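You operate a simulated robot arm through the tools that you are given. There is no shell and no other tool.

The job below is to be done with a simulated robot arm. You get a single attempt, and the scene is never put back.

JOB
Hit the stop first, then plug out to the tray, pace to slow and the sign on its peg. Set down upright: teal plug.
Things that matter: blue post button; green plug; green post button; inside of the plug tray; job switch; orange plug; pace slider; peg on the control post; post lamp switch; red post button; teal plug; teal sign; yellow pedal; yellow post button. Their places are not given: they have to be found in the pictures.

Only the result counts: the job must be done as asked and must still hold three seconds after the hand-in. Knocking over, shifting, dropping, spilling or breaking anything else fails it.

ROBOT AND FRAMES
A 6-joint arm with a three-finger gripper, fixed in place. Base frame: the origin is on the floor under the middle of its stand, x ahead of it, y to its left, z up; the work surface is at about z = 0.9. Lengths are in m, angles in rad, forces in N, time in s.
It reaches about 1.213 m from its shoulder. Its first joint turns from -2.897 to 2.897 rad. Payload 4.89 kg.
The tool frame sits at the grasp point between the pads (the TCP): z along the fingers, y along the line on which they close. The tips reach 0.03 m beyond it. The gripper opens to 0.164 m; its body begins 0.125 m behind the TCP.
Orientation is that of the tool frame in the base frame, as a unit quaternion [x, y, z, w]. With the fingers straight down and closing along the base's y, the tool's x points along the base's -x, its y along +y and its z along -z.

CONTROLS
- The arm moves only by the tool send_rows. Its argument "increments" is a list of rows, each a list of 7 numbers: the shift along the tool's x, y, z in units of 50 mm (1.0 is 50 mm), then the turn, a rotation vector about the tool's x, y, z in units of 4 degrees (1.0 is 4 degrees), then the opening, from 0 (shut) to 1 (fully open). In form: [[x, y, z, ax, ay, az, claw], ...]. A call has 1 to 20 rows; each row shifts and turns the commanded pose from where the row before left it, along the tool's axes as they then stand. A call with a number of a shift or a turn outside -1 to 1 is refused whole. A row lasts 0.2 s, in which the tool goes at most 0.05 m and 0.15 rad; a call with a longer step from one row to the next is refused whole, and so is a gripper value outside its range. A pose out of reach is approached as far as the arm can. The call stops where the force on the tool passes 90 N (or 10 N more than at its start, if that is more) or the arm is blocked; 0.2 s more then pass. The fingers move at their own pace (about 0.108 m/s each) and stop on an object; they squeeze with about 31 N. The grip force told is the motor's: it shows also when the fingers shut on nothing. Time passes only in rows, and 0.2 s behind the last, so rows that do not move let the fingers close. It gives the time, the measured TCP pose, the force on the tool (base axes), the opening and the grip force at its end, in the units of the frame above (readings bear some noise), with the torque about the TCP (base axes, N m) and any sound that the robot's microphone picked up, and new pictures: "show" is both (left out), scene, wrist or none.
- Cameras (640 x 400 px; columns grow to the right, rows downward): "scene" is fixed at [0.399, -0.6493, 1.4826]; the picture's right is [1.00, -0.05, 0.00], its down [-0.02, -0.32, -0.95] and it looks along [0.05, 0.95, -0.32] (base axes); focal length 376 px, centre (320, 200). "wrist" rides on the gripper at [0.076, -0.002, -0.152] in the tool frame; the picture's right is [0.02, 1.00, 0.00], its down [-0.88, 0.02, -0.47] and it looks along [-0.47, 0.01, 0.88] (tool axes); focal length 247 px, centre (320, 200).
- slide_trunk(by): moves the trunk up (or, below 0, down) by that many m; the arm rides with it, the base frame stays. It gives what a move gives, with no picture.
- point_at(camera, pixels): for up to 12 pixels [column, row] of the newest picture of that camera ("zoom" is the newest enlarged one), the place [x, y, z] in the base frame of the surface seen there, good to about 0.002 m. No time passes.
- zoom(camera, box): a new picture of the part [left, top, right, bottom] of that camera's present view, enlarged. No time passes.
- job_done(): hands the job in; it is judged then, once.

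Leave the gripper open and the arm clear of the work at the hand-in unless told otherwise.

The tools are called after "Request:" by a JSON object that holds its "op" and its "data". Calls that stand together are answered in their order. send_rows: Moves the arm, as the interface text tells. Its arguments: {"type":"object","properties":{"increments":{"type":"array"},"show":{"type":"string","enum":["both","scene","wrist","none"]}},"required":["increments"]} The other tools are called the same way: slide_trunk (by) moves the trunk up or down; point_at (camera, pixels) gives the place of the surface under pixels of a picture; zoom (camera, box) takes an enlarged picture of a part of a camera's view; job_done () hands the job in.

At the start:

```text
clock: 0.0
eef_pos: [0.4051, 0.4864, 1.3281]
tcp_rot: [0.0, 1.0, 0.0, -0.001]
wrist_force: [0.4, -0.6, 0.2]
moment: [0.02, 0.01, -0.01]
grip_width: 0.1638
finger_force: 0.0
trunk travel left (down, up): [-0.125, 0.265]
```

scene: 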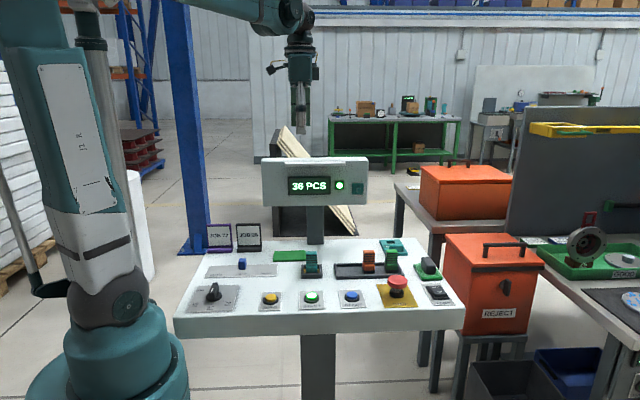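
wrist: 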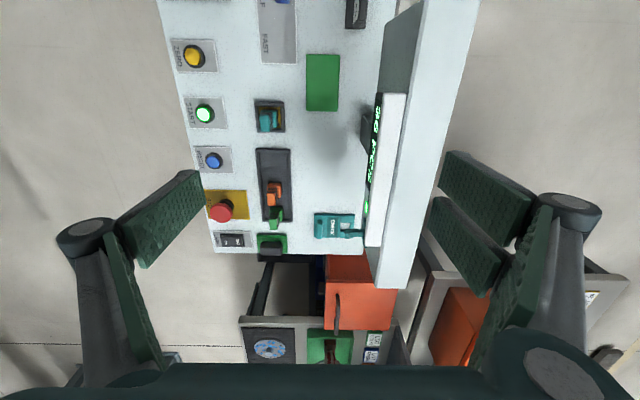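

I see a control post with buttons, a slider, plugs, a teal sign and a red mushroom button. First I'll zoom in on the panel in both cameras.

Request:
{"op": "zoom", "data": {"camera": "scene", "box": [170, 210, 330, 320]}}

Request:
{"op": "zoom", "data": {"camera": "scene", "box": [310, 220, 470, 320]}}

Request:
{"op": "zoom", "data": {"camera": "wrist", "box": [160, 0, 420, 160]}}

Request:
{"op": "zoom", "data": {"camera": "wrist", "box": [180, 120, 420, 270]}}

Request:
{"op": "zoom", "data": {"camera": "scene", "box": [240, 140, 400, 240]}}

```text
3.64 times, centred on (250, 265) of scene
```

zoom: 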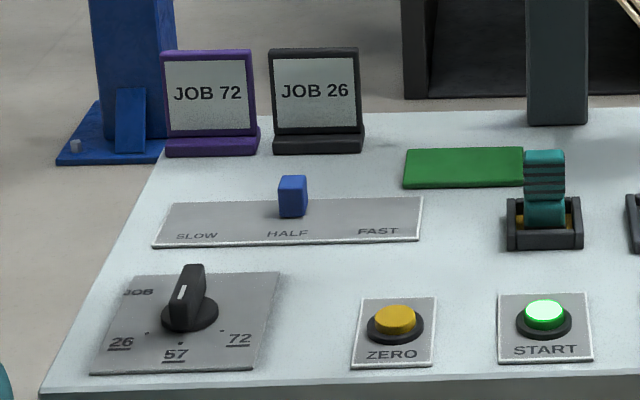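

```text
4.00 times, centred on (390, 270) of scene
```

zoom: 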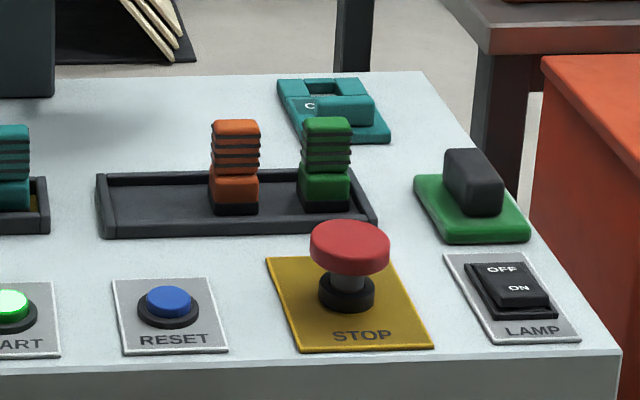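

```text
2.46 times, centred on (290, 80) of wrist
```

zoom: 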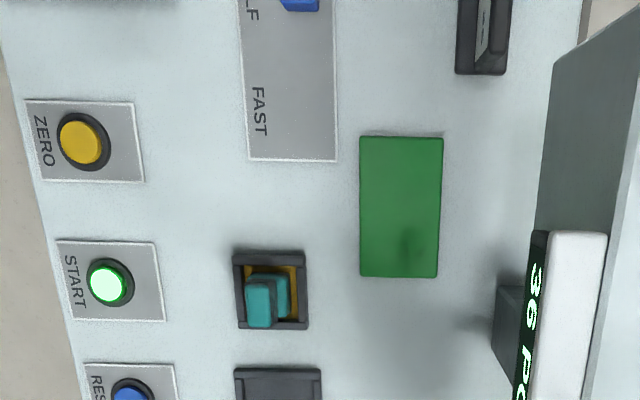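

```text
2.67 times, centred on (300, 195) of wrist
```

zoom: 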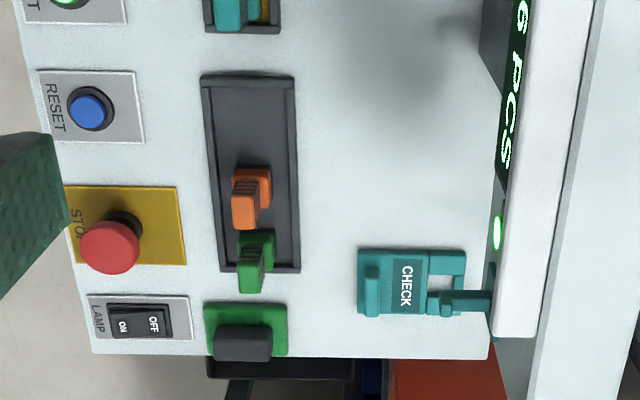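

```text
4.00 times, centred on (320, 190) of scene
```

zoom: 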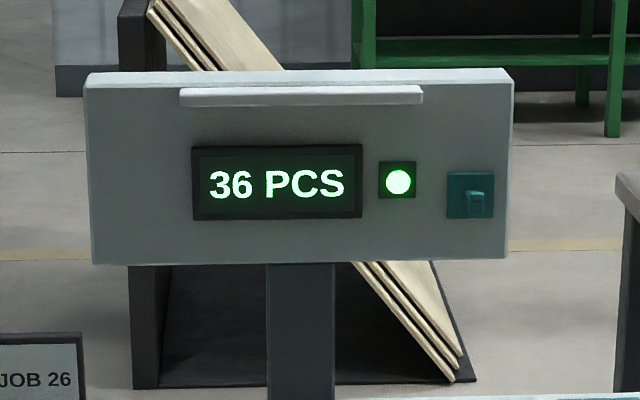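

I can see the teal plug in its socket at about (311, 263), the tray with the orange and green plugs, the slider at HALF and the sign lying at about (390, 247). The peg plate is at about (357, 188). Next I'll measure the places.

Request:
{"op": "point_at", "data": {"camera": "wrist", "pixels": [[222, 209], [230, 200], [240, 215], [268, 120], [263, 112], [270, 104], [268, 128], [288, 155], [262, 155], [270, 215], [290, 215], [273, 170]]}}

Request:
{"op": "point_at", "data": {"camera": "wrist", "pixels": [[316, 215], [353, 215], [316, 237], [353, 236], [332, 225], [345, 222], [347, 233], [360, 234], [320, 227], [385, 150], [347, 217], [351, 225]]}}

Request:
{"op": "point_at", "data": {"camera": "scene", "pixels": [[242, 258], [243, 264], [242, 266], [242, 256], [220, 269], [242, 269], [263, 268], [209, 272], [275, 270], [213, 261], [275, 259], [243, 262]]}}

Request:
{"op": "point_at", "data": {"camera": "scene", "pixels": [[397, 279], [397, 283], [397, 290], [396, 294], [311, 249], [311, 257], [311, 265], [367, 251], [368, 260], [392, 250], [391, 260], [368, 270]]}}

Request:
{"op": "point_at", "data": {"camera": "scene", "pixels": [[353, 184], [362, 184], [358, 193], [359, 188], [359, 191], [363, 191], [353, 193], [300, 186], [340, 186], [365, 160], [262, 160], [300, 164]]}}

```text
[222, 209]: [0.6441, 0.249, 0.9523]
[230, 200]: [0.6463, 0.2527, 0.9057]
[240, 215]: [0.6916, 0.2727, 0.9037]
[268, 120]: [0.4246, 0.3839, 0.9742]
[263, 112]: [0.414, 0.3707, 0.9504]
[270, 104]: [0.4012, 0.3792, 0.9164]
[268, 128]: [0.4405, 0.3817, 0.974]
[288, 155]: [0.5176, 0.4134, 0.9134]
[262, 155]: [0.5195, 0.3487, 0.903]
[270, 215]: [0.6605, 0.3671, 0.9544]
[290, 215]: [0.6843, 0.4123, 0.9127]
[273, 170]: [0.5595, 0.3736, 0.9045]
```

```text
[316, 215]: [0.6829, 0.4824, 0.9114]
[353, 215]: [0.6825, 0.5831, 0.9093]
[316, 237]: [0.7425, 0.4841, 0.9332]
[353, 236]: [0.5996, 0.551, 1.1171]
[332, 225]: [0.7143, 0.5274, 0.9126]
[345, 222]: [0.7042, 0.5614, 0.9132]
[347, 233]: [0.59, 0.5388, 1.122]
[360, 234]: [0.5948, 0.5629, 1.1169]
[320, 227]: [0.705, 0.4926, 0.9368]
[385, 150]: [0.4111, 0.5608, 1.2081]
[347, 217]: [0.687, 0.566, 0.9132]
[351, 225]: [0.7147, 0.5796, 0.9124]
```

```text
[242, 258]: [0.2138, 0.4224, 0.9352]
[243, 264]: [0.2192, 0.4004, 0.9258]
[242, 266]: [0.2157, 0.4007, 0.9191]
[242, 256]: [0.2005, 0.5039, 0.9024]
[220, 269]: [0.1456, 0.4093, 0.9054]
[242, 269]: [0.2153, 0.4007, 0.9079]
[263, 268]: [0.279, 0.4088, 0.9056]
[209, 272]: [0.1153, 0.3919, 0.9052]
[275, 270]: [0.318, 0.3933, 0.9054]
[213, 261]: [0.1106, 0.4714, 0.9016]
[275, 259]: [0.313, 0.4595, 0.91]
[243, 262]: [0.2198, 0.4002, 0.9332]
```

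```text
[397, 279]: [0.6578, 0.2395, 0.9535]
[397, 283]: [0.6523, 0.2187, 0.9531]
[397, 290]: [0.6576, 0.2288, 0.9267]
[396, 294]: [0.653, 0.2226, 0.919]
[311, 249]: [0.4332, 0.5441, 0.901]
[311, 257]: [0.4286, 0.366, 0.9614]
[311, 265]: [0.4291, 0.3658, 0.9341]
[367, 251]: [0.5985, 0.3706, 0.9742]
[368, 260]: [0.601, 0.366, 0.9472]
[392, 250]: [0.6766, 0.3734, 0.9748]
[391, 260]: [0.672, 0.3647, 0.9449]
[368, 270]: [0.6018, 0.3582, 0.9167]
```

```text
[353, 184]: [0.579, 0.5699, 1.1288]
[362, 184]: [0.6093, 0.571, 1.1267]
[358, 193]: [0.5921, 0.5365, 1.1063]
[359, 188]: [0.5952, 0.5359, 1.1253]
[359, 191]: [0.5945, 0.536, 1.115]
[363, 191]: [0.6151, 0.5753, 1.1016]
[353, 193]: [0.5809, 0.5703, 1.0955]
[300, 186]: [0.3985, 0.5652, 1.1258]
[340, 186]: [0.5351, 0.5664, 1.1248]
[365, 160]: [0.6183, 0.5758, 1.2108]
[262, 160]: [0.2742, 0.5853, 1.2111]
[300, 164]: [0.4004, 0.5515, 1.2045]
```

Now I'll look closely at the gripper's fingers and measure the tray, socket, plugs and button further.

Request:
{"op": "zoom", "data": {"camera": "wrist", "box": [40, 140, 640, 400]}}

Request:
{"op": "zoom", "data": {"camera": "scene", "box": [250, 20, 340, 150]}}

Request:
{"op": "zoom", "data": {"camera": "wrist", "box": [235, 85, 315, 135]}}

Request:
{"op": "zoom", "data": {"camera": "wrist", "box": [240, 140, 320, 260]}}

Request:
{"op": "zoom", "data": {"camera": "wrist", "box": [300, 190, 400, 260]}}

Request:
{"op": "zoom", "data": {"camera": "scene", "box": [360, 230, 430, 275]}}

Request:
{"op": "zoom", "data": {"camera": "scene", "box": [340, 170, 380, 200]}}

```text
1.07 times, centred on (340, 270) of wrist (not enlarged: the box is as wide or as high as the picture)
```

zoom: 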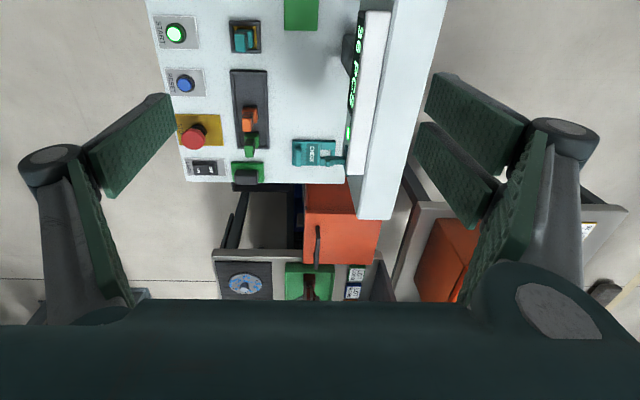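

```text
3.08 times, centred on (295, 85) of scene
```

zoom: 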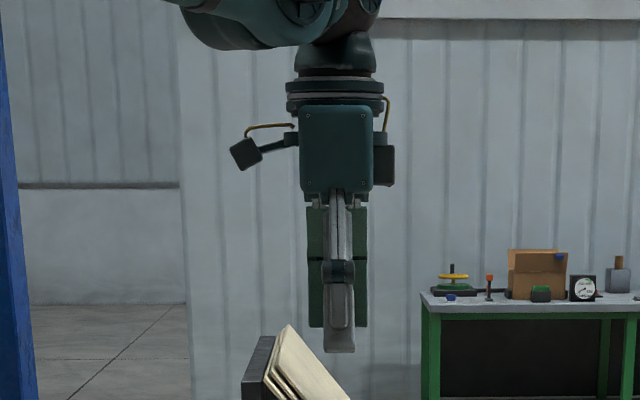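

```text
8.00 times, centred on (275, 110) of wrist
```

zoom: 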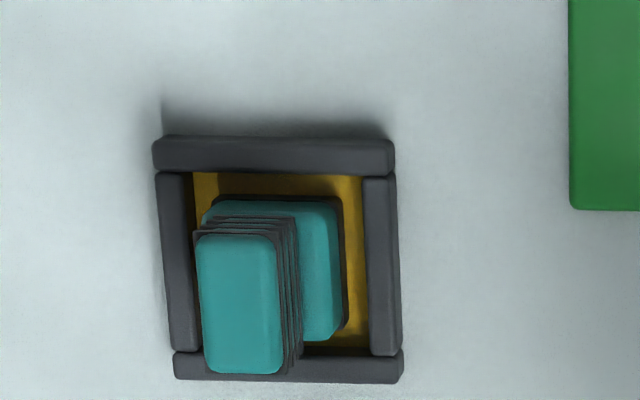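

```text
3.33 times, centred on (280, 200) of wrist
```

zoom: 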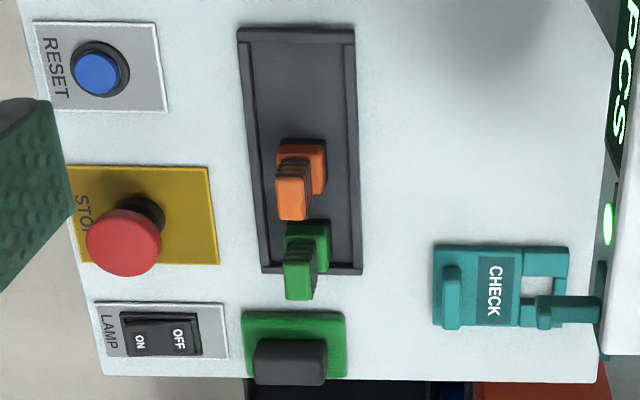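

```text
5.71 times, centred on (350, 225) of wrist
```

zoom: 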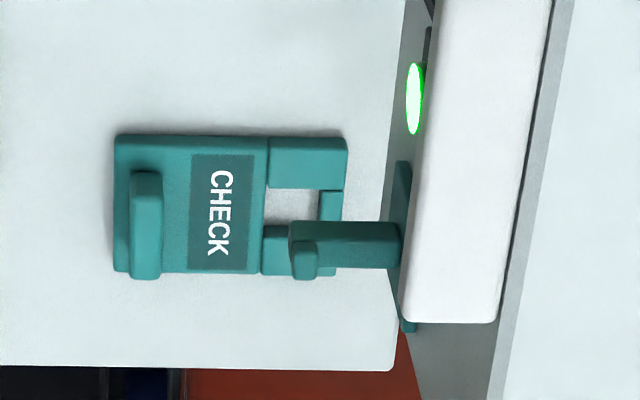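

```text
8.89 times, centred on (395, 252) of scene
```

zoom: 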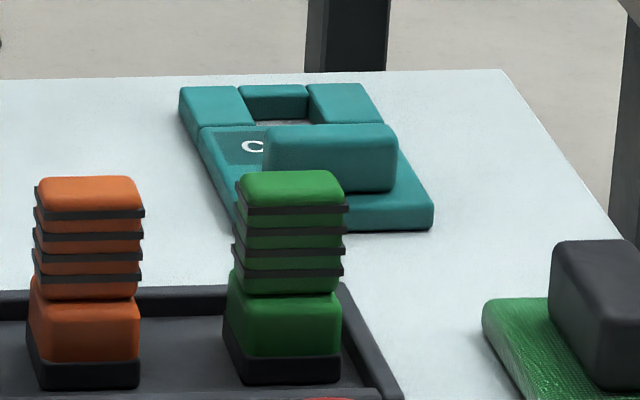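

```text
13.33 times, centred on (360, 185) of scene
```

zoom: 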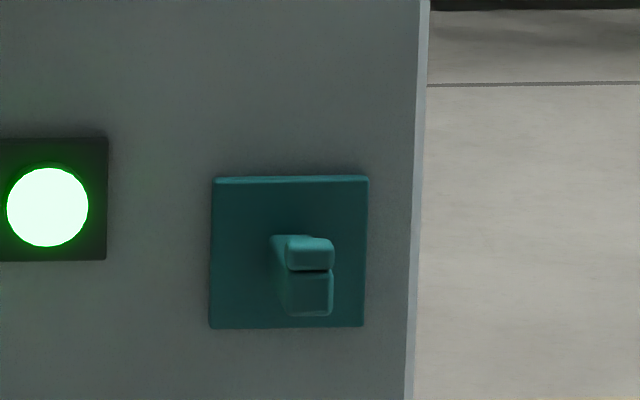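

The gripper has a thumb on the -y side and two fingers on the +y side. Before moving I'll measure the extents of the stop cap, the plugs, tray, sign and peg.

Request:
{"op": "point_at", "data": {"camera": "wrist", "pixels": [[221, 213], [212, 213], [230, 213], [221, 205], [221, 221], [269, 192], [275, 192], [268, 203], [271, 204], [269, 213], [267, 221], [272, 222]]}}

Request:
{"op": "zoom", "data": {"camera": "wrist", "box": [235, 85, 315, 135]}}

Request:
{"op": "point_at", "data": {"camera": "zoom", "pixels": [[205, 245], [270, 245], [205, 365], [270, 365], [240, 300], [320, 220], [325, 330], [240, 150], [180, 280], [385, 280], [290, 370], [350, 260]]}}

Request:
{"op": "zoom", "data": {"camera": "wrist", "box": [300, 190, 400, 260]}}

Request:
{"op": "point_at", "data": {"camera": "zoom", "pixels": [[118, 140], [118, 268], [137, 180], [155, 180], [137, 270], [155, 270], [262, 142], [340, 142], [272, 180], [292, 205], [330, 205], [340, 180]]}}

Request:
{"op": "point_at", "data": {"camera": "zoom", "pixels": [[300, 228], [340, 228], [390, 228], [340, 262], [390, 262], [300, 248], [313, 248], [304, 275], [410, 180], [403, 320], [390, 245], [325, 245]]}}

```text
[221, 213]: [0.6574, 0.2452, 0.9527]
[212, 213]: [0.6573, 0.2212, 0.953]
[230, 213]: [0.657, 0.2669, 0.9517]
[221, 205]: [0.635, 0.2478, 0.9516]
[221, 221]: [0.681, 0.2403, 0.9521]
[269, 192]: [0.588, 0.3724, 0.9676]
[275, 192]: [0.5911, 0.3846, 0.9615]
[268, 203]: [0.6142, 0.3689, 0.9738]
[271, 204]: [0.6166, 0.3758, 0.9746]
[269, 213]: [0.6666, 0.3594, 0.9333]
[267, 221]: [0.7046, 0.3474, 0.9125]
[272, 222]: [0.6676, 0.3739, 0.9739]
```

```text
8.00 times, centred on (275, 110) of wrist
```

zoom: 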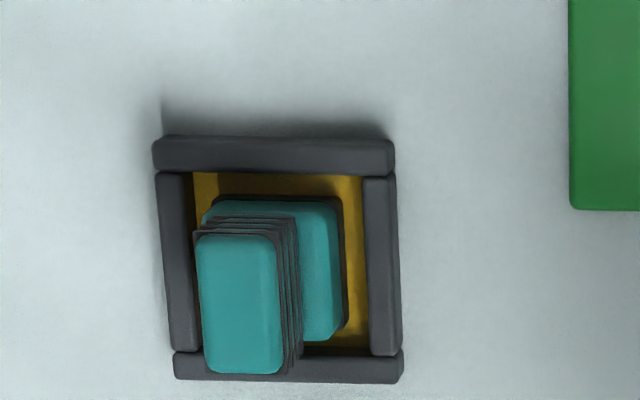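

```text
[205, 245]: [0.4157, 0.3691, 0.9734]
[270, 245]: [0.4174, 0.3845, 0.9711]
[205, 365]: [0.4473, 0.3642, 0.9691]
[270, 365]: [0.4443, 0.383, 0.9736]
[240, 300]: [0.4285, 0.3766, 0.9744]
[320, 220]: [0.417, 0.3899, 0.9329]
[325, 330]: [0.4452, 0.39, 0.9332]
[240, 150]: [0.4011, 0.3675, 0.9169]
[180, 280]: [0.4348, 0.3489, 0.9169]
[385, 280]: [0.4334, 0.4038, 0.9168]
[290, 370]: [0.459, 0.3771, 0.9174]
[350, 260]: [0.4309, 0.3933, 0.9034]
```

```text
5.71 times, centred on (350, 225) of wrist
```

zoom: 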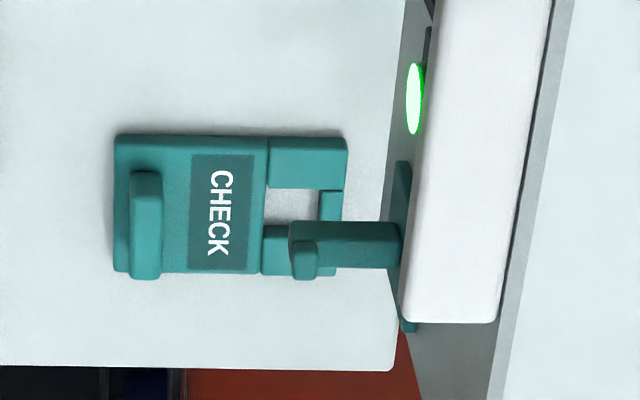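

```text
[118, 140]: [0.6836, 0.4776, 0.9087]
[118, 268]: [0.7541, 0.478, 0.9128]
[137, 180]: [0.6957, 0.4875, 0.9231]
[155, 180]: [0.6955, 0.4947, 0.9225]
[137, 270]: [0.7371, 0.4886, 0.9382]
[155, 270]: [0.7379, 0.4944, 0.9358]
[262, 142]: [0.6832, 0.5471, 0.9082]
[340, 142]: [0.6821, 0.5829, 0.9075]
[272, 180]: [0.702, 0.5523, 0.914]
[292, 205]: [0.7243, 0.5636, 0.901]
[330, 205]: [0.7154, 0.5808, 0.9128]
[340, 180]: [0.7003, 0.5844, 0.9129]
```

```text
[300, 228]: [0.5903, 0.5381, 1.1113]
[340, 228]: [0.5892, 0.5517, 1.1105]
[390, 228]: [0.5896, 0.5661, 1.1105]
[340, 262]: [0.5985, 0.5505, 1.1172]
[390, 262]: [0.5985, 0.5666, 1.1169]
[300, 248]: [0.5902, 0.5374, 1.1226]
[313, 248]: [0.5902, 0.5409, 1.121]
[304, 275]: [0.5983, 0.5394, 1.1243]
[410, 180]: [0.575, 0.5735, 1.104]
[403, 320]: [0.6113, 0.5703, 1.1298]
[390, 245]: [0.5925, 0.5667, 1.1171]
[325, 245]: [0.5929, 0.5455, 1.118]
```

The stop cap is centred at about (0.657, 0.244), top z 0.953. The plug is at about (0.4305, 0.376). I'll move above the stop button with the gripper shut, ending about 8 cm above the cap.

Request:
{"op": "send_rows", "data": {"increments": [[0, -0.8, 0, 0, 0, 0, 0], [-0.6297, -0.5783, 0, 0, 0, 0, 0], [-0.6297, -0.5783, 0, 0, 0, 0, 0], [-0.6297, -0.5783, 0, 0, 0, 0, 0], [-0.6297, -0.5783, 0, 0, 0, 0, 0], [-0.6297, -0.5783, 0, 0, 0, 0, 0], [-0.6297, -0.5783, 0, 0, 0, 0, 0], [-0.6297, -0.5783, 0, 0, 0, 0, 0], [-0.6297, 0, 0.5, 0, 0, 0, 0], [0, 0, 0.9, 0, 0, 0, 0], [0, 0, 0.9, 0, 0, 0, 0], [0, 0, 0.9, 0, 0, 0, 0], [0, 0, 0.9, 0, 0, 0, 0], [0, 0, 0.9, 0, 0, 0, 0], [0, 0, 0.3, 0, 0, 0, 0], [0, 0, 0, 0, 0, 0, 0]]}}

```text
clock: 3.4
eef_pos: [0.6568, 0.2432, 1.0635]
tcp_rot: [0.0, 1.0, 0.0, 0.0]
wrist_force: [0.0, -0.2, 0.2]
moment: [-0.03, 0.02, 0.01]
grip_width: 0.0
finger_force: 30.7
trunk travel left (down, up): [-0.125, 0.265]
```

scene: 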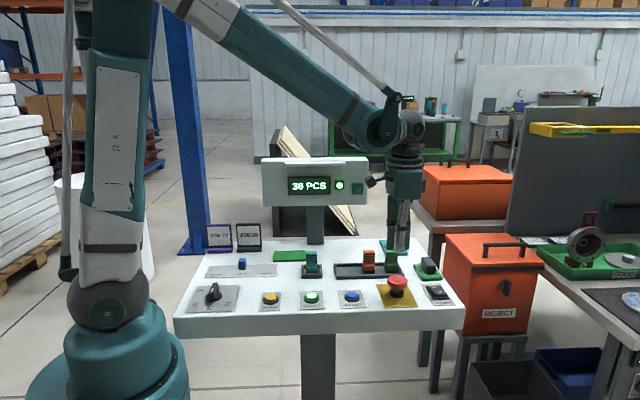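
wrist: 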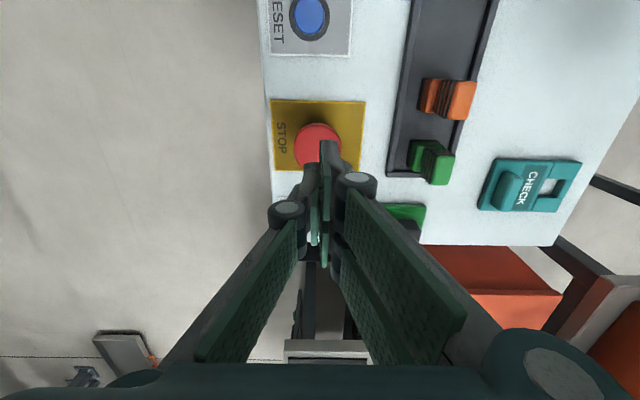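

The closed tips are seen at about (330, 150) over the red cap. I'll check the tips' location and the cap again from here, and the sign/plug up close.

Request:
{"op": "zoom", "data": {"camera": "wrist", "box": [260, 90, 400, 190]}}

Request:
{"op": "point_at", "data": {"camera": "zoom", "pixels": [[315, 220], [332, 300], [310, 330], [295, 350], [345, 330], [350, 350], [180, 220], [260, 150], [240, 320], [300, 180], [250, 230]]}}

Request:
{"op": "point_at", "data": {"camera": "wrist", "pixels": [[505, 190], [497, 192], [516, 175], [505, 208], [493, 205], [540, 187], [556, 183], [548, 180], [548, 193], [575, 165], [564, 210], [490, 165]]}}

Request:
{"op": "zoom", "data": {"camera": "wrist", "box": [460, 140, 600, 230]}}

```text
4.00 times, centred on (330, 140) of wrist
```

zoom: 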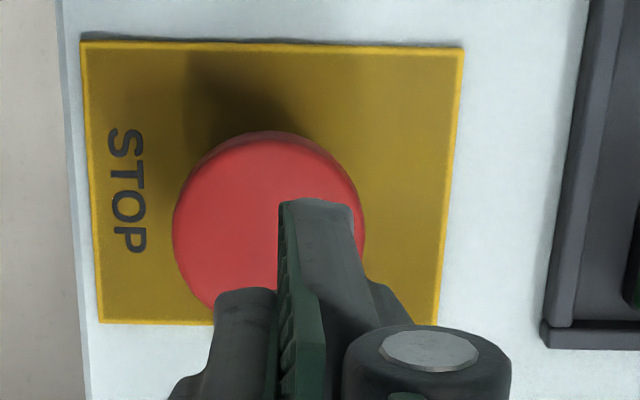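

```text
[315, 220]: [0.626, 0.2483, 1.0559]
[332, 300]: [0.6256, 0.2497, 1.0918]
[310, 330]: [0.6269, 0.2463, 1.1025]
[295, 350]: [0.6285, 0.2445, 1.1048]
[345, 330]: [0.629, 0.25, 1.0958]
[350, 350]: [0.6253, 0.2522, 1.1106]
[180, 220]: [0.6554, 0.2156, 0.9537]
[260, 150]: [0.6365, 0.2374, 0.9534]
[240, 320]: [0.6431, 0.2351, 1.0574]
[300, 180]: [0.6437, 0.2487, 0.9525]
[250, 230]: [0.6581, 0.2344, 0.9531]
```

```text
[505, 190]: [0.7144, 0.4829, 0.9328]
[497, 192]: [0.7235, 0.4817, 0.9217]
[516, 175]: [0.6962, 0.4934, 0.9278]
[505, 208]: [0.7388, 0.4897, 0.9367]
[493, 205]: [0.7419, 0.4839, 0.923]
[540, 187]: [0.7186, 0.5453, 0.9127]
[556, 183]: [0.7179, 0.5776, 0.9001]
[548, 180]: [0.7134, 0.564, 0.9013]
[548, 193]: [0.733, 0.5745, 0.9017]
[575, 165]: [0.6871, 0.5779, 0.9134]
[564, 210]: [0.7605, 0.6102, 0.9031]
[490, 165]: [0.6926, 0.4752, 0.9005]
```

```text
4.44 times, centred on (530, 185) of wrist
```

zoom: 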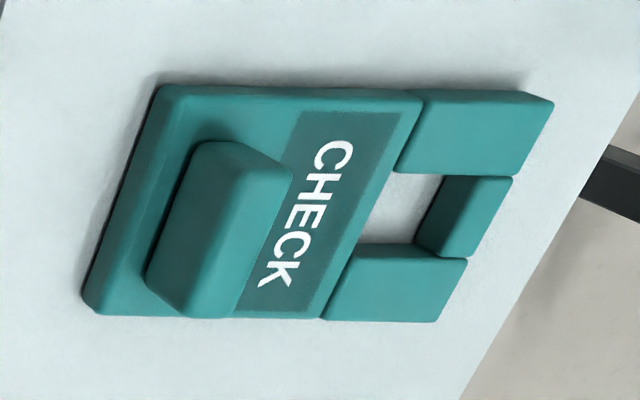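

The tips are over the cap. I'll descend to 1 cm above it, then press in small steps while watching the force and the sound.

Request:
{"op": "send_rows", "data": {"increments": [[0, 0, 0.7, 0, 0, 0, 0], [0, 0, 0.7, 0, 0, 0, 0], [0, 0, 0.1, 0, 0, 0, 0], [0, 0, 0.08, 0, 0, 0, 0], [0, 0, 0.06, 0, 0, 0, 0], [0, 0, 0.06, 0, 0, 0, 0], [0, 0, 0.06, 0, 0, 0, 0]]}}

```text
clock: 5.0
eef_pos: [0.6572, 0.2426, 0.9772]
tcp_rot: [0.0, 1.0, 0.0, 0.001]
wrist_force: [-2.2, 0.8, 4.4]
moment: [0.04, 0.06, 0.02]
grip_width: 0.006
finger_force: 45.3
trunk travel left (down, up): [-0.125, 0.265]
```

scene: 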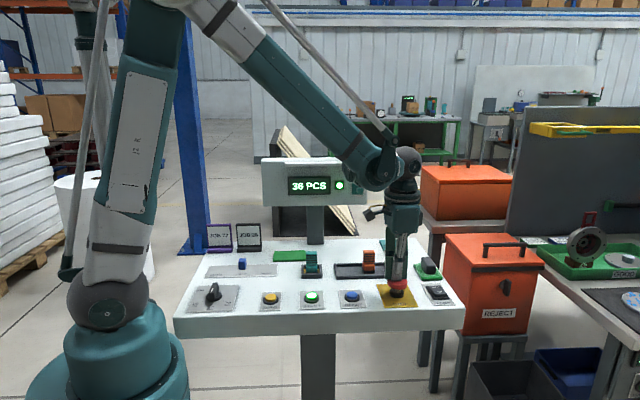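
wrist: 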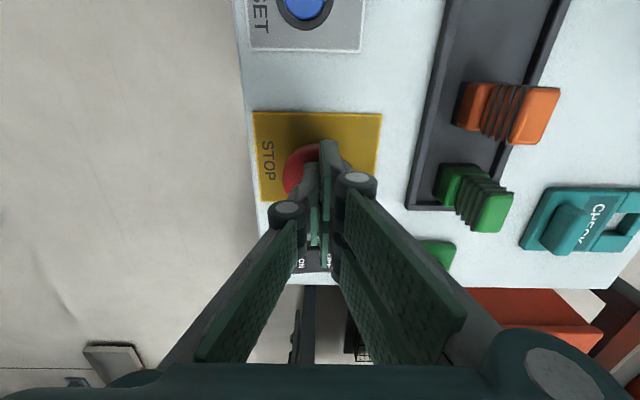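

There is light contact (about 4 N) and no click yet, and the lamp is still green. I'll press on in 3 mm steps.

Request:
{"op": "send_rows", "data": {"increments": [[0, 0, 0.06, 0, 0, 0, 0], [0, 0, 0.06, 0, 0, 0, 0], [0, 0, 0, 0, 0, 0, 0]]}}

```text
clock: 5.8
eef_pos: [0.6563, 0.243, 0.9702]
tcp_rot: [0.001, 1.0, 0.0, 0.001]
wrist_force: [-0.4, 0.2, -0.2]
moment: [-0.04, -0.01, -0.03]
grip_width: 0.0
finger_force: 44.9
trunk travel left (down, up): [-0.125, 0.265]
```

scene: 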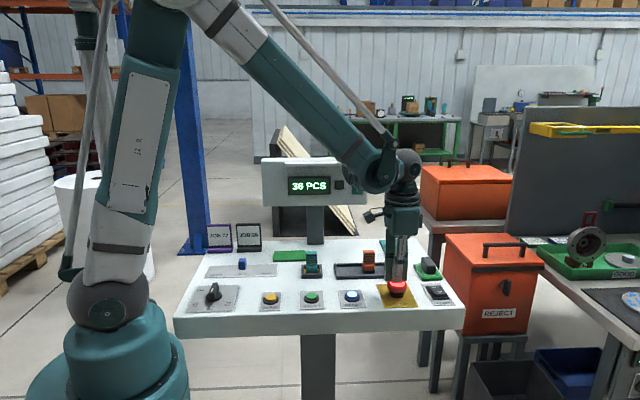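
wrist: 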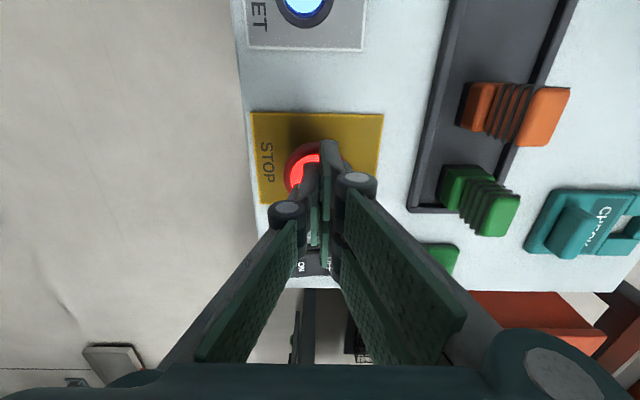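

The stop took: the green lamp and START went dark, the red cap and blue RESET lit up, and the force dropped to zero. Now I'll go straight up and over to the teal plug at about (0.4305, 0.376), opening the fingers partly on the way.

Request:
{"op": "send_rows", "data": {"increments": [[0, 0, -0.3, 0, 0, 0, 0], [0, 0, -0.8, 0, 0, 0, 0], [0, 0, -0.9, 0, 0, 0, 0], [0, 0, -0.9, 0, 0, 0, 0], [0.753, 0.443, 0, 0, 0, 0, 0.5], [0.753, 0.443, 0, 0, 0, 0, 0.5], [0.753, 0.443, 0, 0, 0, 0, 0.5], [0.753, 0.443, 0, 0, 0, 0, 0.5], [0.753, 0.443, 0, 0, 0, 0, 0.5], [0.753, 0.443, 0, 0, 0, 0, 0.5], [0, 0, 0, 0, 0, 0, 0.5]]}}

```text
clock: 8.2
eef_pos: [0.4312, 0.3751, 1.1157]
tcp_rot: [0.0, 1.0, -0.001, 0.0]
wrist_force: [0.7, -0.2, 0.2]
moment: [0.03, 0.07, -0.03]
grip_width: 0.0822
finger_force: 0.0
trunk travel left (down, up): [-0.125, 0.265]
```

scene: 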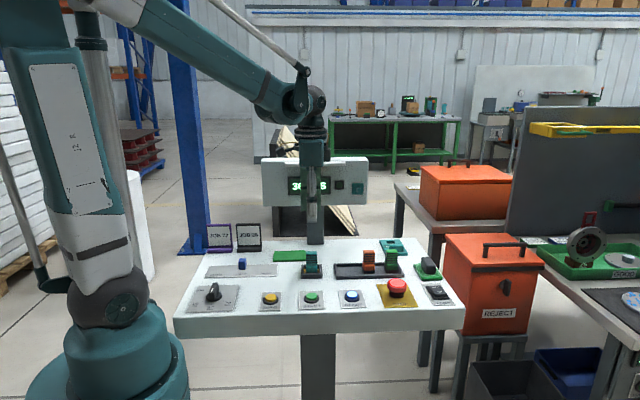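
wrist: 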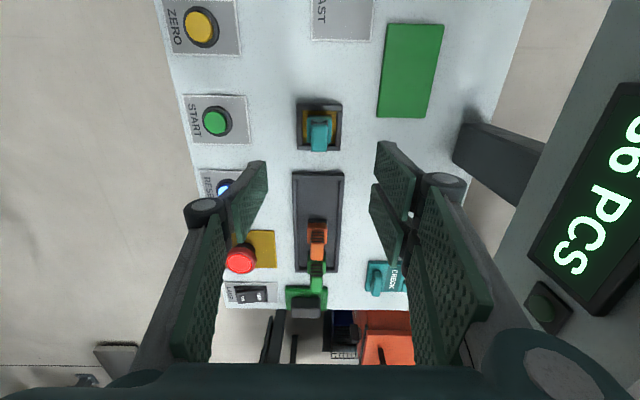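

I'm above the plug, seen at about (319, 130). I'll remeasure it and the open tray floor from here.

Request:
{"op": "zoom", "data": {"camera": "wrist", "box": [270, 90, 370, 160]}}

Request:
{"op": "point_at", "data": {"camera": "zoom", "pixels": [[240, 230], [330, 230], [240, 330], [330, 330], [285, 280], [205, 300], [380, 300], [285, 170]]}}

Request:
{"op": "zoom", "data": {"camera": "wrist", "box": [270, 160, 370, 280]}}

Request:
{"op": "point_at", "data": {"camera": "wrist", "pixels": [[295, 185], [299, 190], [318, 190], [338, 190], [342, 190], [318, 174], [318, 178], [312, 224], [322, 224], [318, 232], [318, 220], [318, 205]]}}

```text
5.71 times, centred on (320, 125) of wrist
```

zoom: 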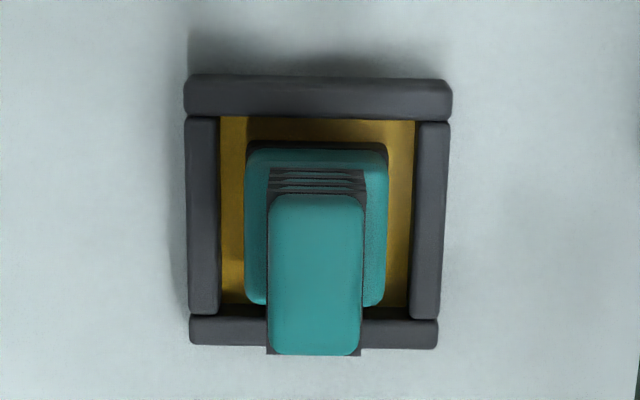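

```text
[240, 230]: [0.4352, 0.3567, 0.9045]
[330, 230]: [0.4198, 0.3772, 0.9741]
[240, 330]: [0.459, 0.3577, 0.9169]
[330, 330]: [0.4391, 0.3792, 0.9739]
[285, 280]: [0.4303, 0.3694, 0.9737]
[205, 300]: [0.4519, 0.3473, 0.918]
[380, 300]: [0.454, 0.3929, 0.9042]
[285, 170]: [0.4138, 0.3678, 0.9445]
```

```text
3.33 times, centred on (320, 220) of wrist
```

zoom: 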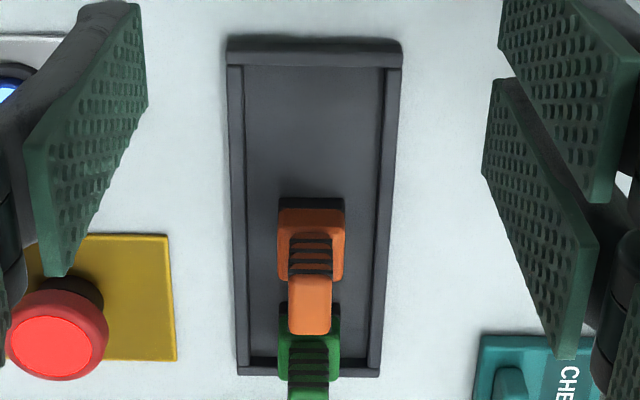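

```text
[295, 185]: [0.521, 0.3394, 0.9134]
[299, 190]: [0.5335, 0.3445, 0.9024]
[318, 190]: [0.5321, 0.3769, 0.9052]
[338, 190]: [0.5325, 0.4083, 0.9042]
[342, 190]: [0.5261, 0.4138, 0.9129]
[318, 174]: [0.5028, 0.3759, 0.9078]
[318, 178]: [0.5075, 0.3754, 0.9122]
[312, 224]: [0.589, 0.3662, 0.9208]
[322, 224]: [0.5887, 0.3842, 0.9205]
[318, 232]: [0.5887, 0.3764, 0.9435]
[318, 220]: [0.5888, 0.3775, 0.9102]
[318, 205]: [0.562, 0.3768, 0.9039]
```

The plug grip is centred at (0.429, 0.375) with its top at 0.974. I'll descend to TCP z 0.968, so the tips end at 0.938 (above the rim), and close.

Request:
{"op": "send_rows", "data": {"increments": [[0.04, 0, 0.8, 0, 0, 0, 0.5], [0, 0, 0.8, 0, 0, 0, 0.5], [0, 0, 0.7, 0, 0, 0, 0.5], [0, 0, 0.4, 0, 0, 0, 0.5], [0, 0, 0.24, 0, 0, 0, 0.5], [0, 0, 0, 0, 0, 0, 0.5], [0, 0, 0, 0, 0, 0, 0], [0, 0, 0, 0, 0, 0, 0], [0, 0, 0, 0, 0, 0, 0], [0, 0, 0, 0, 0, 0, 0]]}}

```text
clock: 10.4
eef_pos: [0.4284, 0.3756, 0.9677]
tcp_rot: [0.0, 1.0, 0.0, 0.0]
wrist_force: [1.2, -0.3, 0.1]
moment: [0.01, 0.03, -0.01]
grip_width: 0.0193
finger_force: 31.2
trunk travel left (down, up): [-0.125, 0.265]
```

scene: 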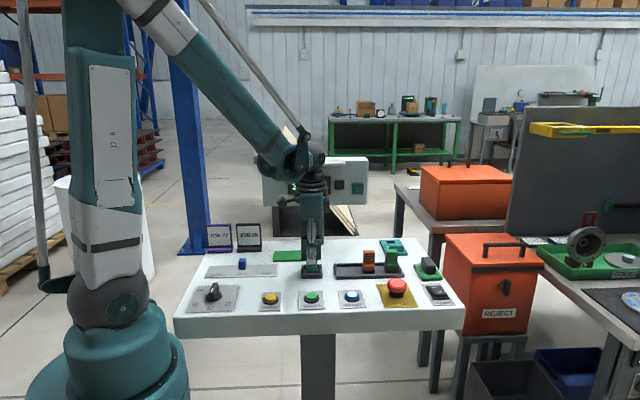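
wrist: 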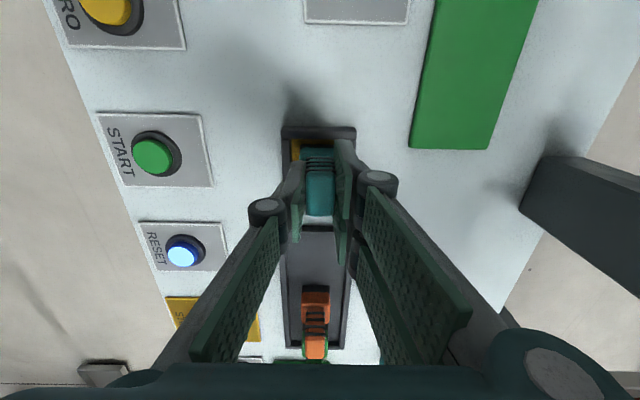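

The plug is gripped (width 19 mm, 31 N). I'll lift it slowly straight up and check the force.

Request:
{"op": "send_rows", "data": {"increments": [[0, 0, -0.1, 0, 0, 0, 0], [0, 0, -0.2, 0, 0, 0, 0], [0, 0, -0.3, 0, 0, 0, 0], [0, 0, -0.4, 0, 0, 0, 0], [0, 0, -0.5, 0, 0, 0, 0], [0, 0, -0.5, 0, 0, 0, 0], [0, 0, 0, 0, 0, 0, 0]]}}

```text
clock: 12.0
eef_pos: [0.4301, 0.3752, 1.0688]
tcp_rot: [0.0, 1.0, 0.0, -0.001]
wrist_force: [0.1, 0.1, -0.9]
moment: [-0.01, -0.01, -0.03]
grip_width: 0.0192
finger_force: 30.9
trunk travel left (down, up): [-0.125, 0.265]
```

scene: 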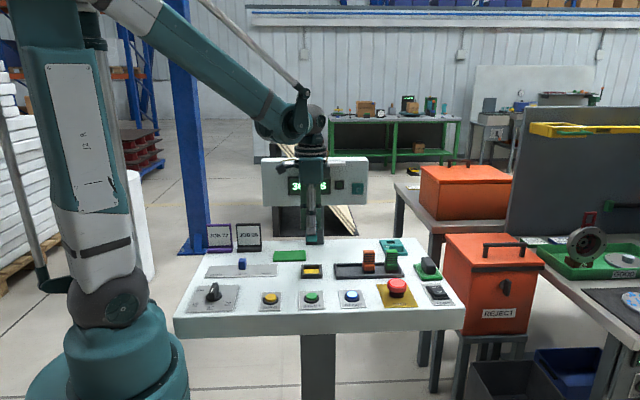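
wrist: 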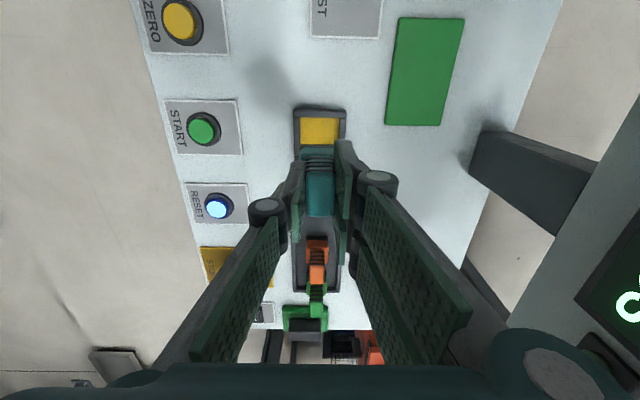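

The plug is out. Next I'll move +x to x = 0.542, over the open end of the tray, staying high.

Request:
{"op": "send_rows", "data": {"increments": [[-0.6, 0, 0, 0, 0, 0, 0], [-0.7, 0, 0, 0, 0, 0, 0], [-0.6, 0, 0, 0, 0, 0, 0], [-0.34, 0, 0, 0, 0, 0, 0], [0, 0, 0, 0, 0, 0, 0]]}}

```text
clock: 13.2
eef_pos: [0.5419, 0.3754, 1.0681]
tcp_rot: [0.001, 1.0, 0.001, 0.001]
wrist_force: [0.0, 0.5, -0.9]
moment: [-0.05, 0.05, 0.04]
grip_width: 0.0194
finger_force: 31.0
trunk travel left (down, up): [-0.125, 0.265]
```

scene: 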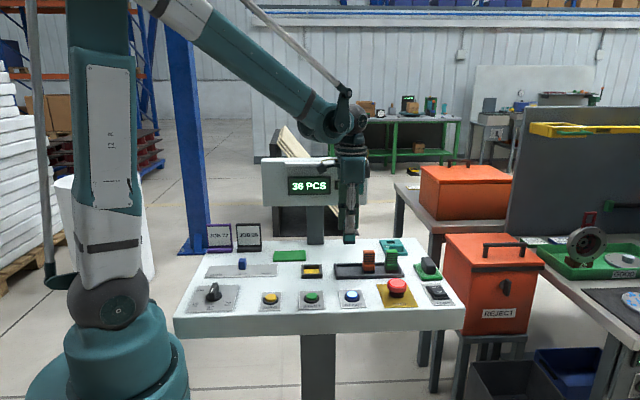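
wrist: 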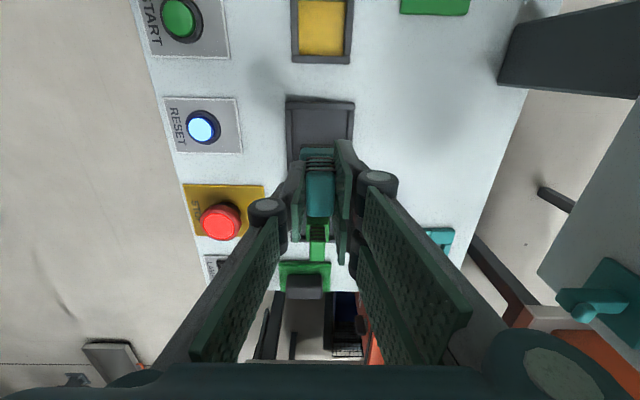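

I'm over the free tray end. I'll lower in steps to TCP z of about 0.971, then finish softly.

Request:
{"op": "send_rows", "data": {"increments": [[0, 0, 0.6, 0, 0, 0, 0], [0, 0, 0.6, 0, 0, 0, 0], [0, 0, 0.4, 0, 0, 0, 0], [0, 0, 0.2, 0, 0, 0, 0], [0, 0, 0.1, 0, 0, 0, 0], [0, 0, 0.04, 0, 0, 0, 0], [0, 0, 0, 0, 0, 0, 0]]}}

```text
clock: 14.8
eef_pos: [0.5402, 0.3758, 0.9712]
tcp_rot: [0.001, 1.0, 0.0, 0.0]
wrist_force: [1.2, 0.3, 0.4]
moment: [0.01, 0.02, -0.02]
grip_width: 0.0193
finger_force: 31.0
trunk travel left (down, up): [-0.125, 0.265]
```

scene: 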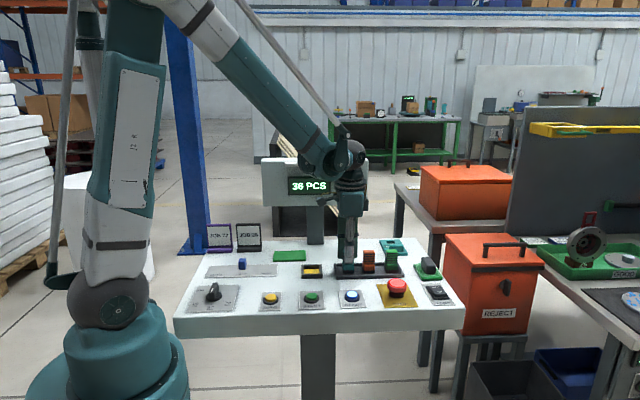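
wrist: 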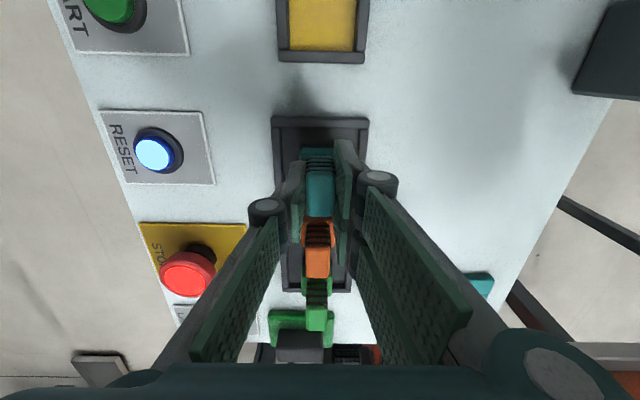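

Still maybe 2–3 mm above the floor. I'll lower in 1 mm steps while watching the force.

Request:
{"op": "send_rows", "data": {"increments": [[0, 0, 0.02, 0, 0, 0, 0], [0, 0, 0.02, 0, 0, 0, 0], [0, 0, 0, 0, 0, 0, 0]], "show": "none"}}

Request:
{"op": "zoom", "data": {"camera": "scene", "box": [320, 230, 410, 290]}}

```text
clock: 15.6
eef_pos: [0.541, 0.3763, 0.9694]
tcp_rot: [0.0, 1.0, 0.0, 0.0]
wrist_force: [0.0, -1.2, -1.0]
moment: [0.01, -0.01, -0.02]
grip_width: 0.0195
finger_force: 30.7
trunk travel left (down, up): [-0.125, 0.265]
```

```text
6.67 times, centred on (365, 260) of scene
```

zoom: 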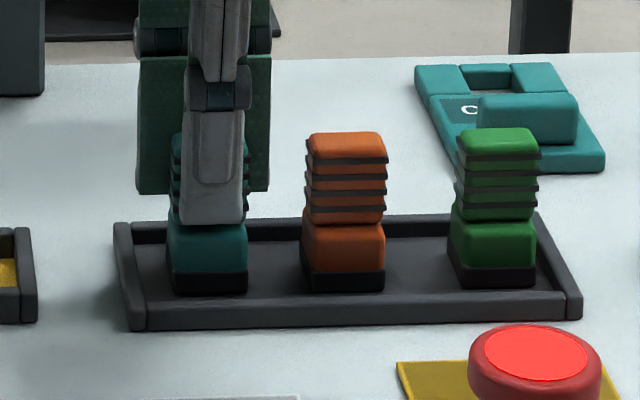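

The plug is nearly on the tray floor. I'll take two more 1 mm steps.

Request:
{"op": "send_rows", "data": {"increments": [[0, 0, 0.02, 0, 0, 0, 0], [0, 0, 0, 0, 0, 0, 0]], "show": "none"}}

```text
clock: 16.2
eef_pos: [0.5407, 0.3751, 0.9678]
tcp_rot: [0.001, 1.0, 0.001, 0.0]
wrist_force: [0.4, 0.0, 0.8]
moment: [0.05, -0.03, 0.03]
grip_width: 0.0194
finger_force: 31.1
trunk travel left (down, up): [-0.125, 0.265]
```

The force sign flipped, so the plug is touching. I'll ease down 0.5 mm more and open the fingers to about 6 cm.

Request:
{"op": "send_rows", "data": {"increments": [[0, 0, 0.01, 0, 0, 0, 0], [0, 0, 0, 0, 0, 0, 0], [0, 0, 0, 0, 0, 0, 0.16], [0, 0, 0, 0, 0, 0, 0.25], [0, 0, 0, 0, 0, 0, 0.4], [0, 0, 0, 0, 0, 0, 0.4]], "show": "both"}}

Request:
{"op": "zoom", "data": {"camera": "scene", "box": [320, 230, 410, 290]}}

```text
clock: 17.6
eef_pos: [0.5411, 0.3762, 0.968]
tcp_rot: [0.0, 1.0, 0.001, 0.0]
wrist_force: [-0.5, 0.0, 0.6]
moment: [0.02, 0.02, 0.01]
grip_width: 0.0655
finger_force: 0.0
trunk travel left (down, up): [-0.125, 0.265]
```

scene: 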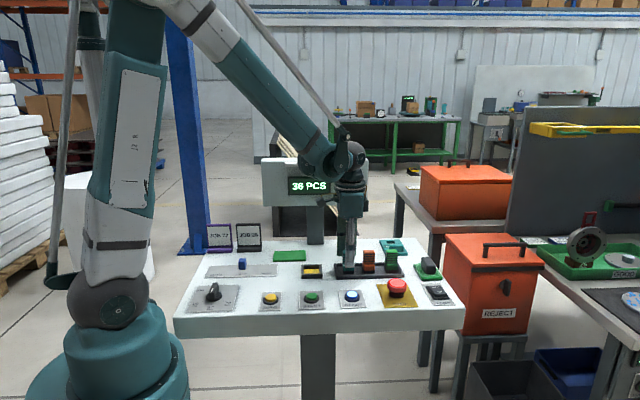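
wrist: 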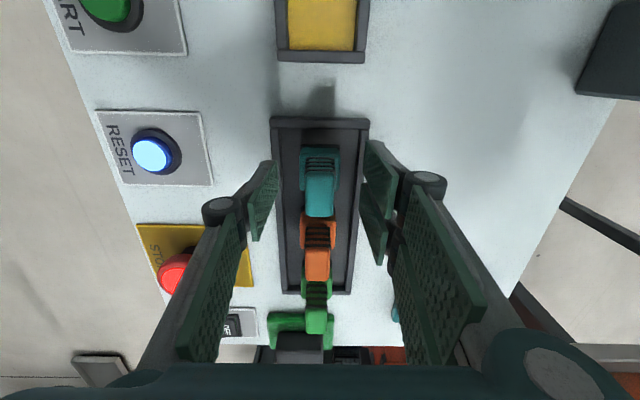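

```text
6.67 times, centred on (365, 260) of scene
```

zoom: 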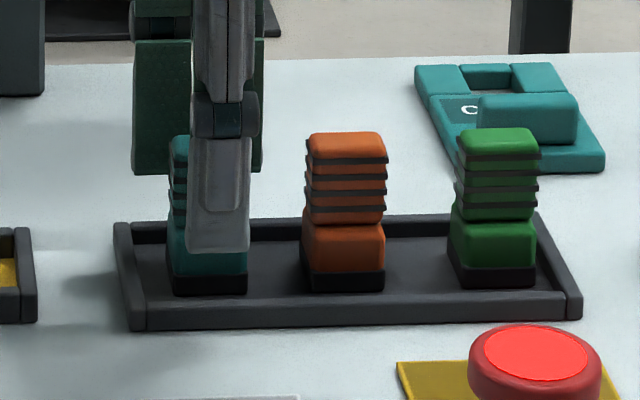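

The teal plug stands upright in the tray and released cleanly. I'll rise straight up, then travel to above the slider at about x 0.25, y 0.41.

Request:
{"op": "send_rows", "data": {"increments": [[0, 0, -0.4, 0, 0, 0, 0.4], [0, 0, -0.8, 0, 0, 0, 0.4], [0, 0, -0.9, 0, 0, 0, 0.4], [0, 0, -0.9, 0, 0, 0, 0.4], [0.9, 0.1, 0, 0, 0, 0, 0], [0.9, 0.1, 0, 0, 0, 0, 0], [0.9, 0.1, 0, 0, 0, 0, 0], [0.9, 0.1, 0, 0, 0, 0, 0], [0.9, 0.1, 0, 0, 0, 0, 0], [0.9, 0.1, 0, 0, 0, 0, 0], [0, 0, 0, 0, 0, 0, 0]]}}

```text
clock: 20.0
eef_pos: [0.2717, 0.4058, 1.1183]
tcp_rot: [0.001, 1.0, 0.0, 0.001]
wrist_force: [0.6, -0.5, -0.5]
moment: [0.05, 0.02, 0.06]
grip_width: 0.0002
finger_force: 30.9
trunk travel left (down, up): [-0.125, 0.265]
```

scene: 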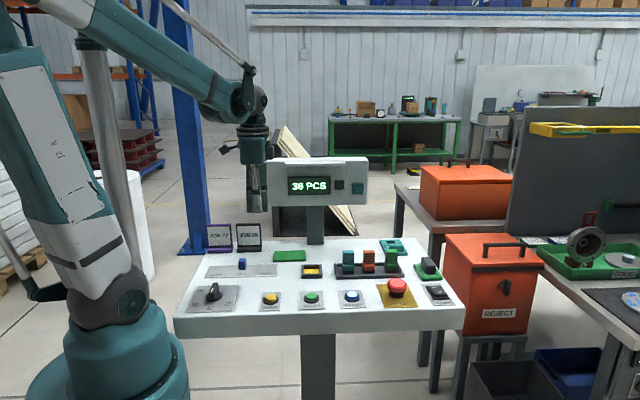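
wrist: 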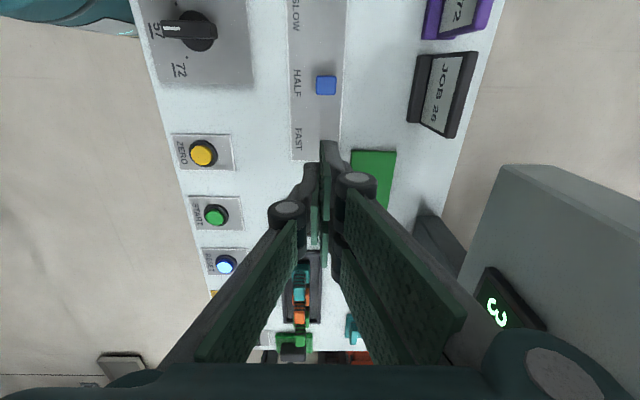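

I see the slider knob at about (326, 85) with HALF beside it and SLOW further up. I'll measure the knob and labels and check the plugs in the tray.

Request:
{"op": "zoom", "data": {"camera": "wrist", "box": [270, 0, 380, 160]}}

Request:
{"op": "point_at", "data": {"camera": "wrist", "pixels": [[326, 80], [319, 80], [333, 80], [326, 91], [326, 77], [297, 14], [297, 83], [298, 139], [292, 150], [338, 150], [345, 20], [290, 15]]}}

Request:
{"op": "zoom", "data": {"camera": "scene", "box": [200, 220, 290, 285]}}

Request:
{"op": "zoom", "data": {"camera": "scene", "box": [320, 230, 410, 290]}}

```text
2.50 times, centred on (325, 80) of wrist
```

zoom: 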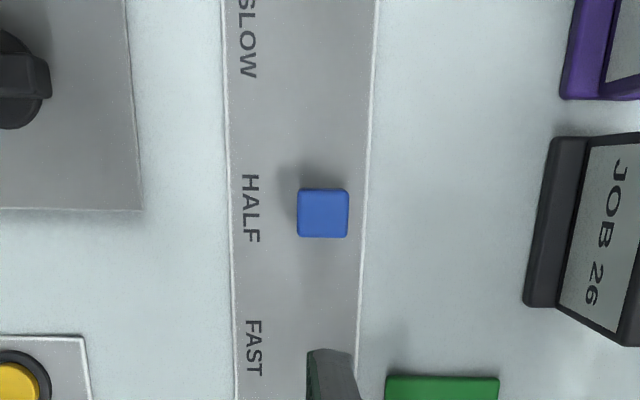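

```text
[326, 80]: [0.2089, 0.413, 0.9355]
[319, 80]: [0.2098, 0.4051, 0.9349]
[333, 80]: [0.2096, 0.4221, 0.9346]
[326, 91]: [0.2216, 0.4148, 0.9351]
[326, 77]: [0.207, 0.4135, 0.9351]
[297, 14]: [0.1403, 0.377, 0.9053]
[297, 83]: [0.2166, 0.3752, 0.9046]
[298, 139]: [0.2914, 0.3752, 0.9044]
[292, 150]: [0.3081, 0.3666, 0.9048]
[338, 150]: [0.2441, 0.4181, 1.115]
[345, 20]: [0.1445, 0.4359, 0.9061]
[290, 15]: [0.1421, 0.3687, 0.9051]
```

```text
6.15 times, centred on (245, 252) of scene
```

zoom: 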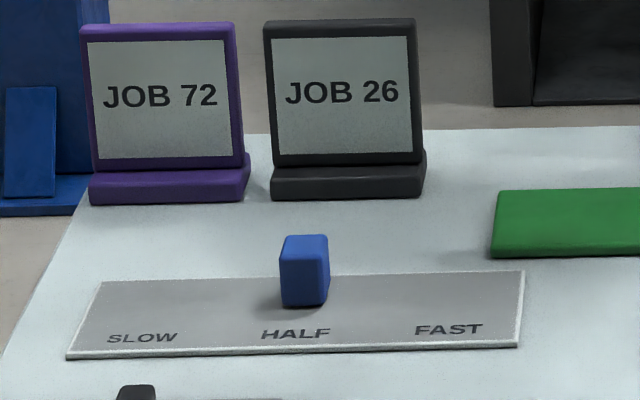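

```text
6.67 times, centred on (365, 260) of scene
```

zoom: 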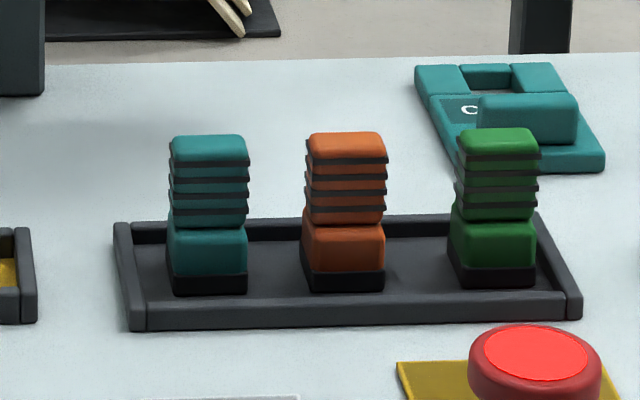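

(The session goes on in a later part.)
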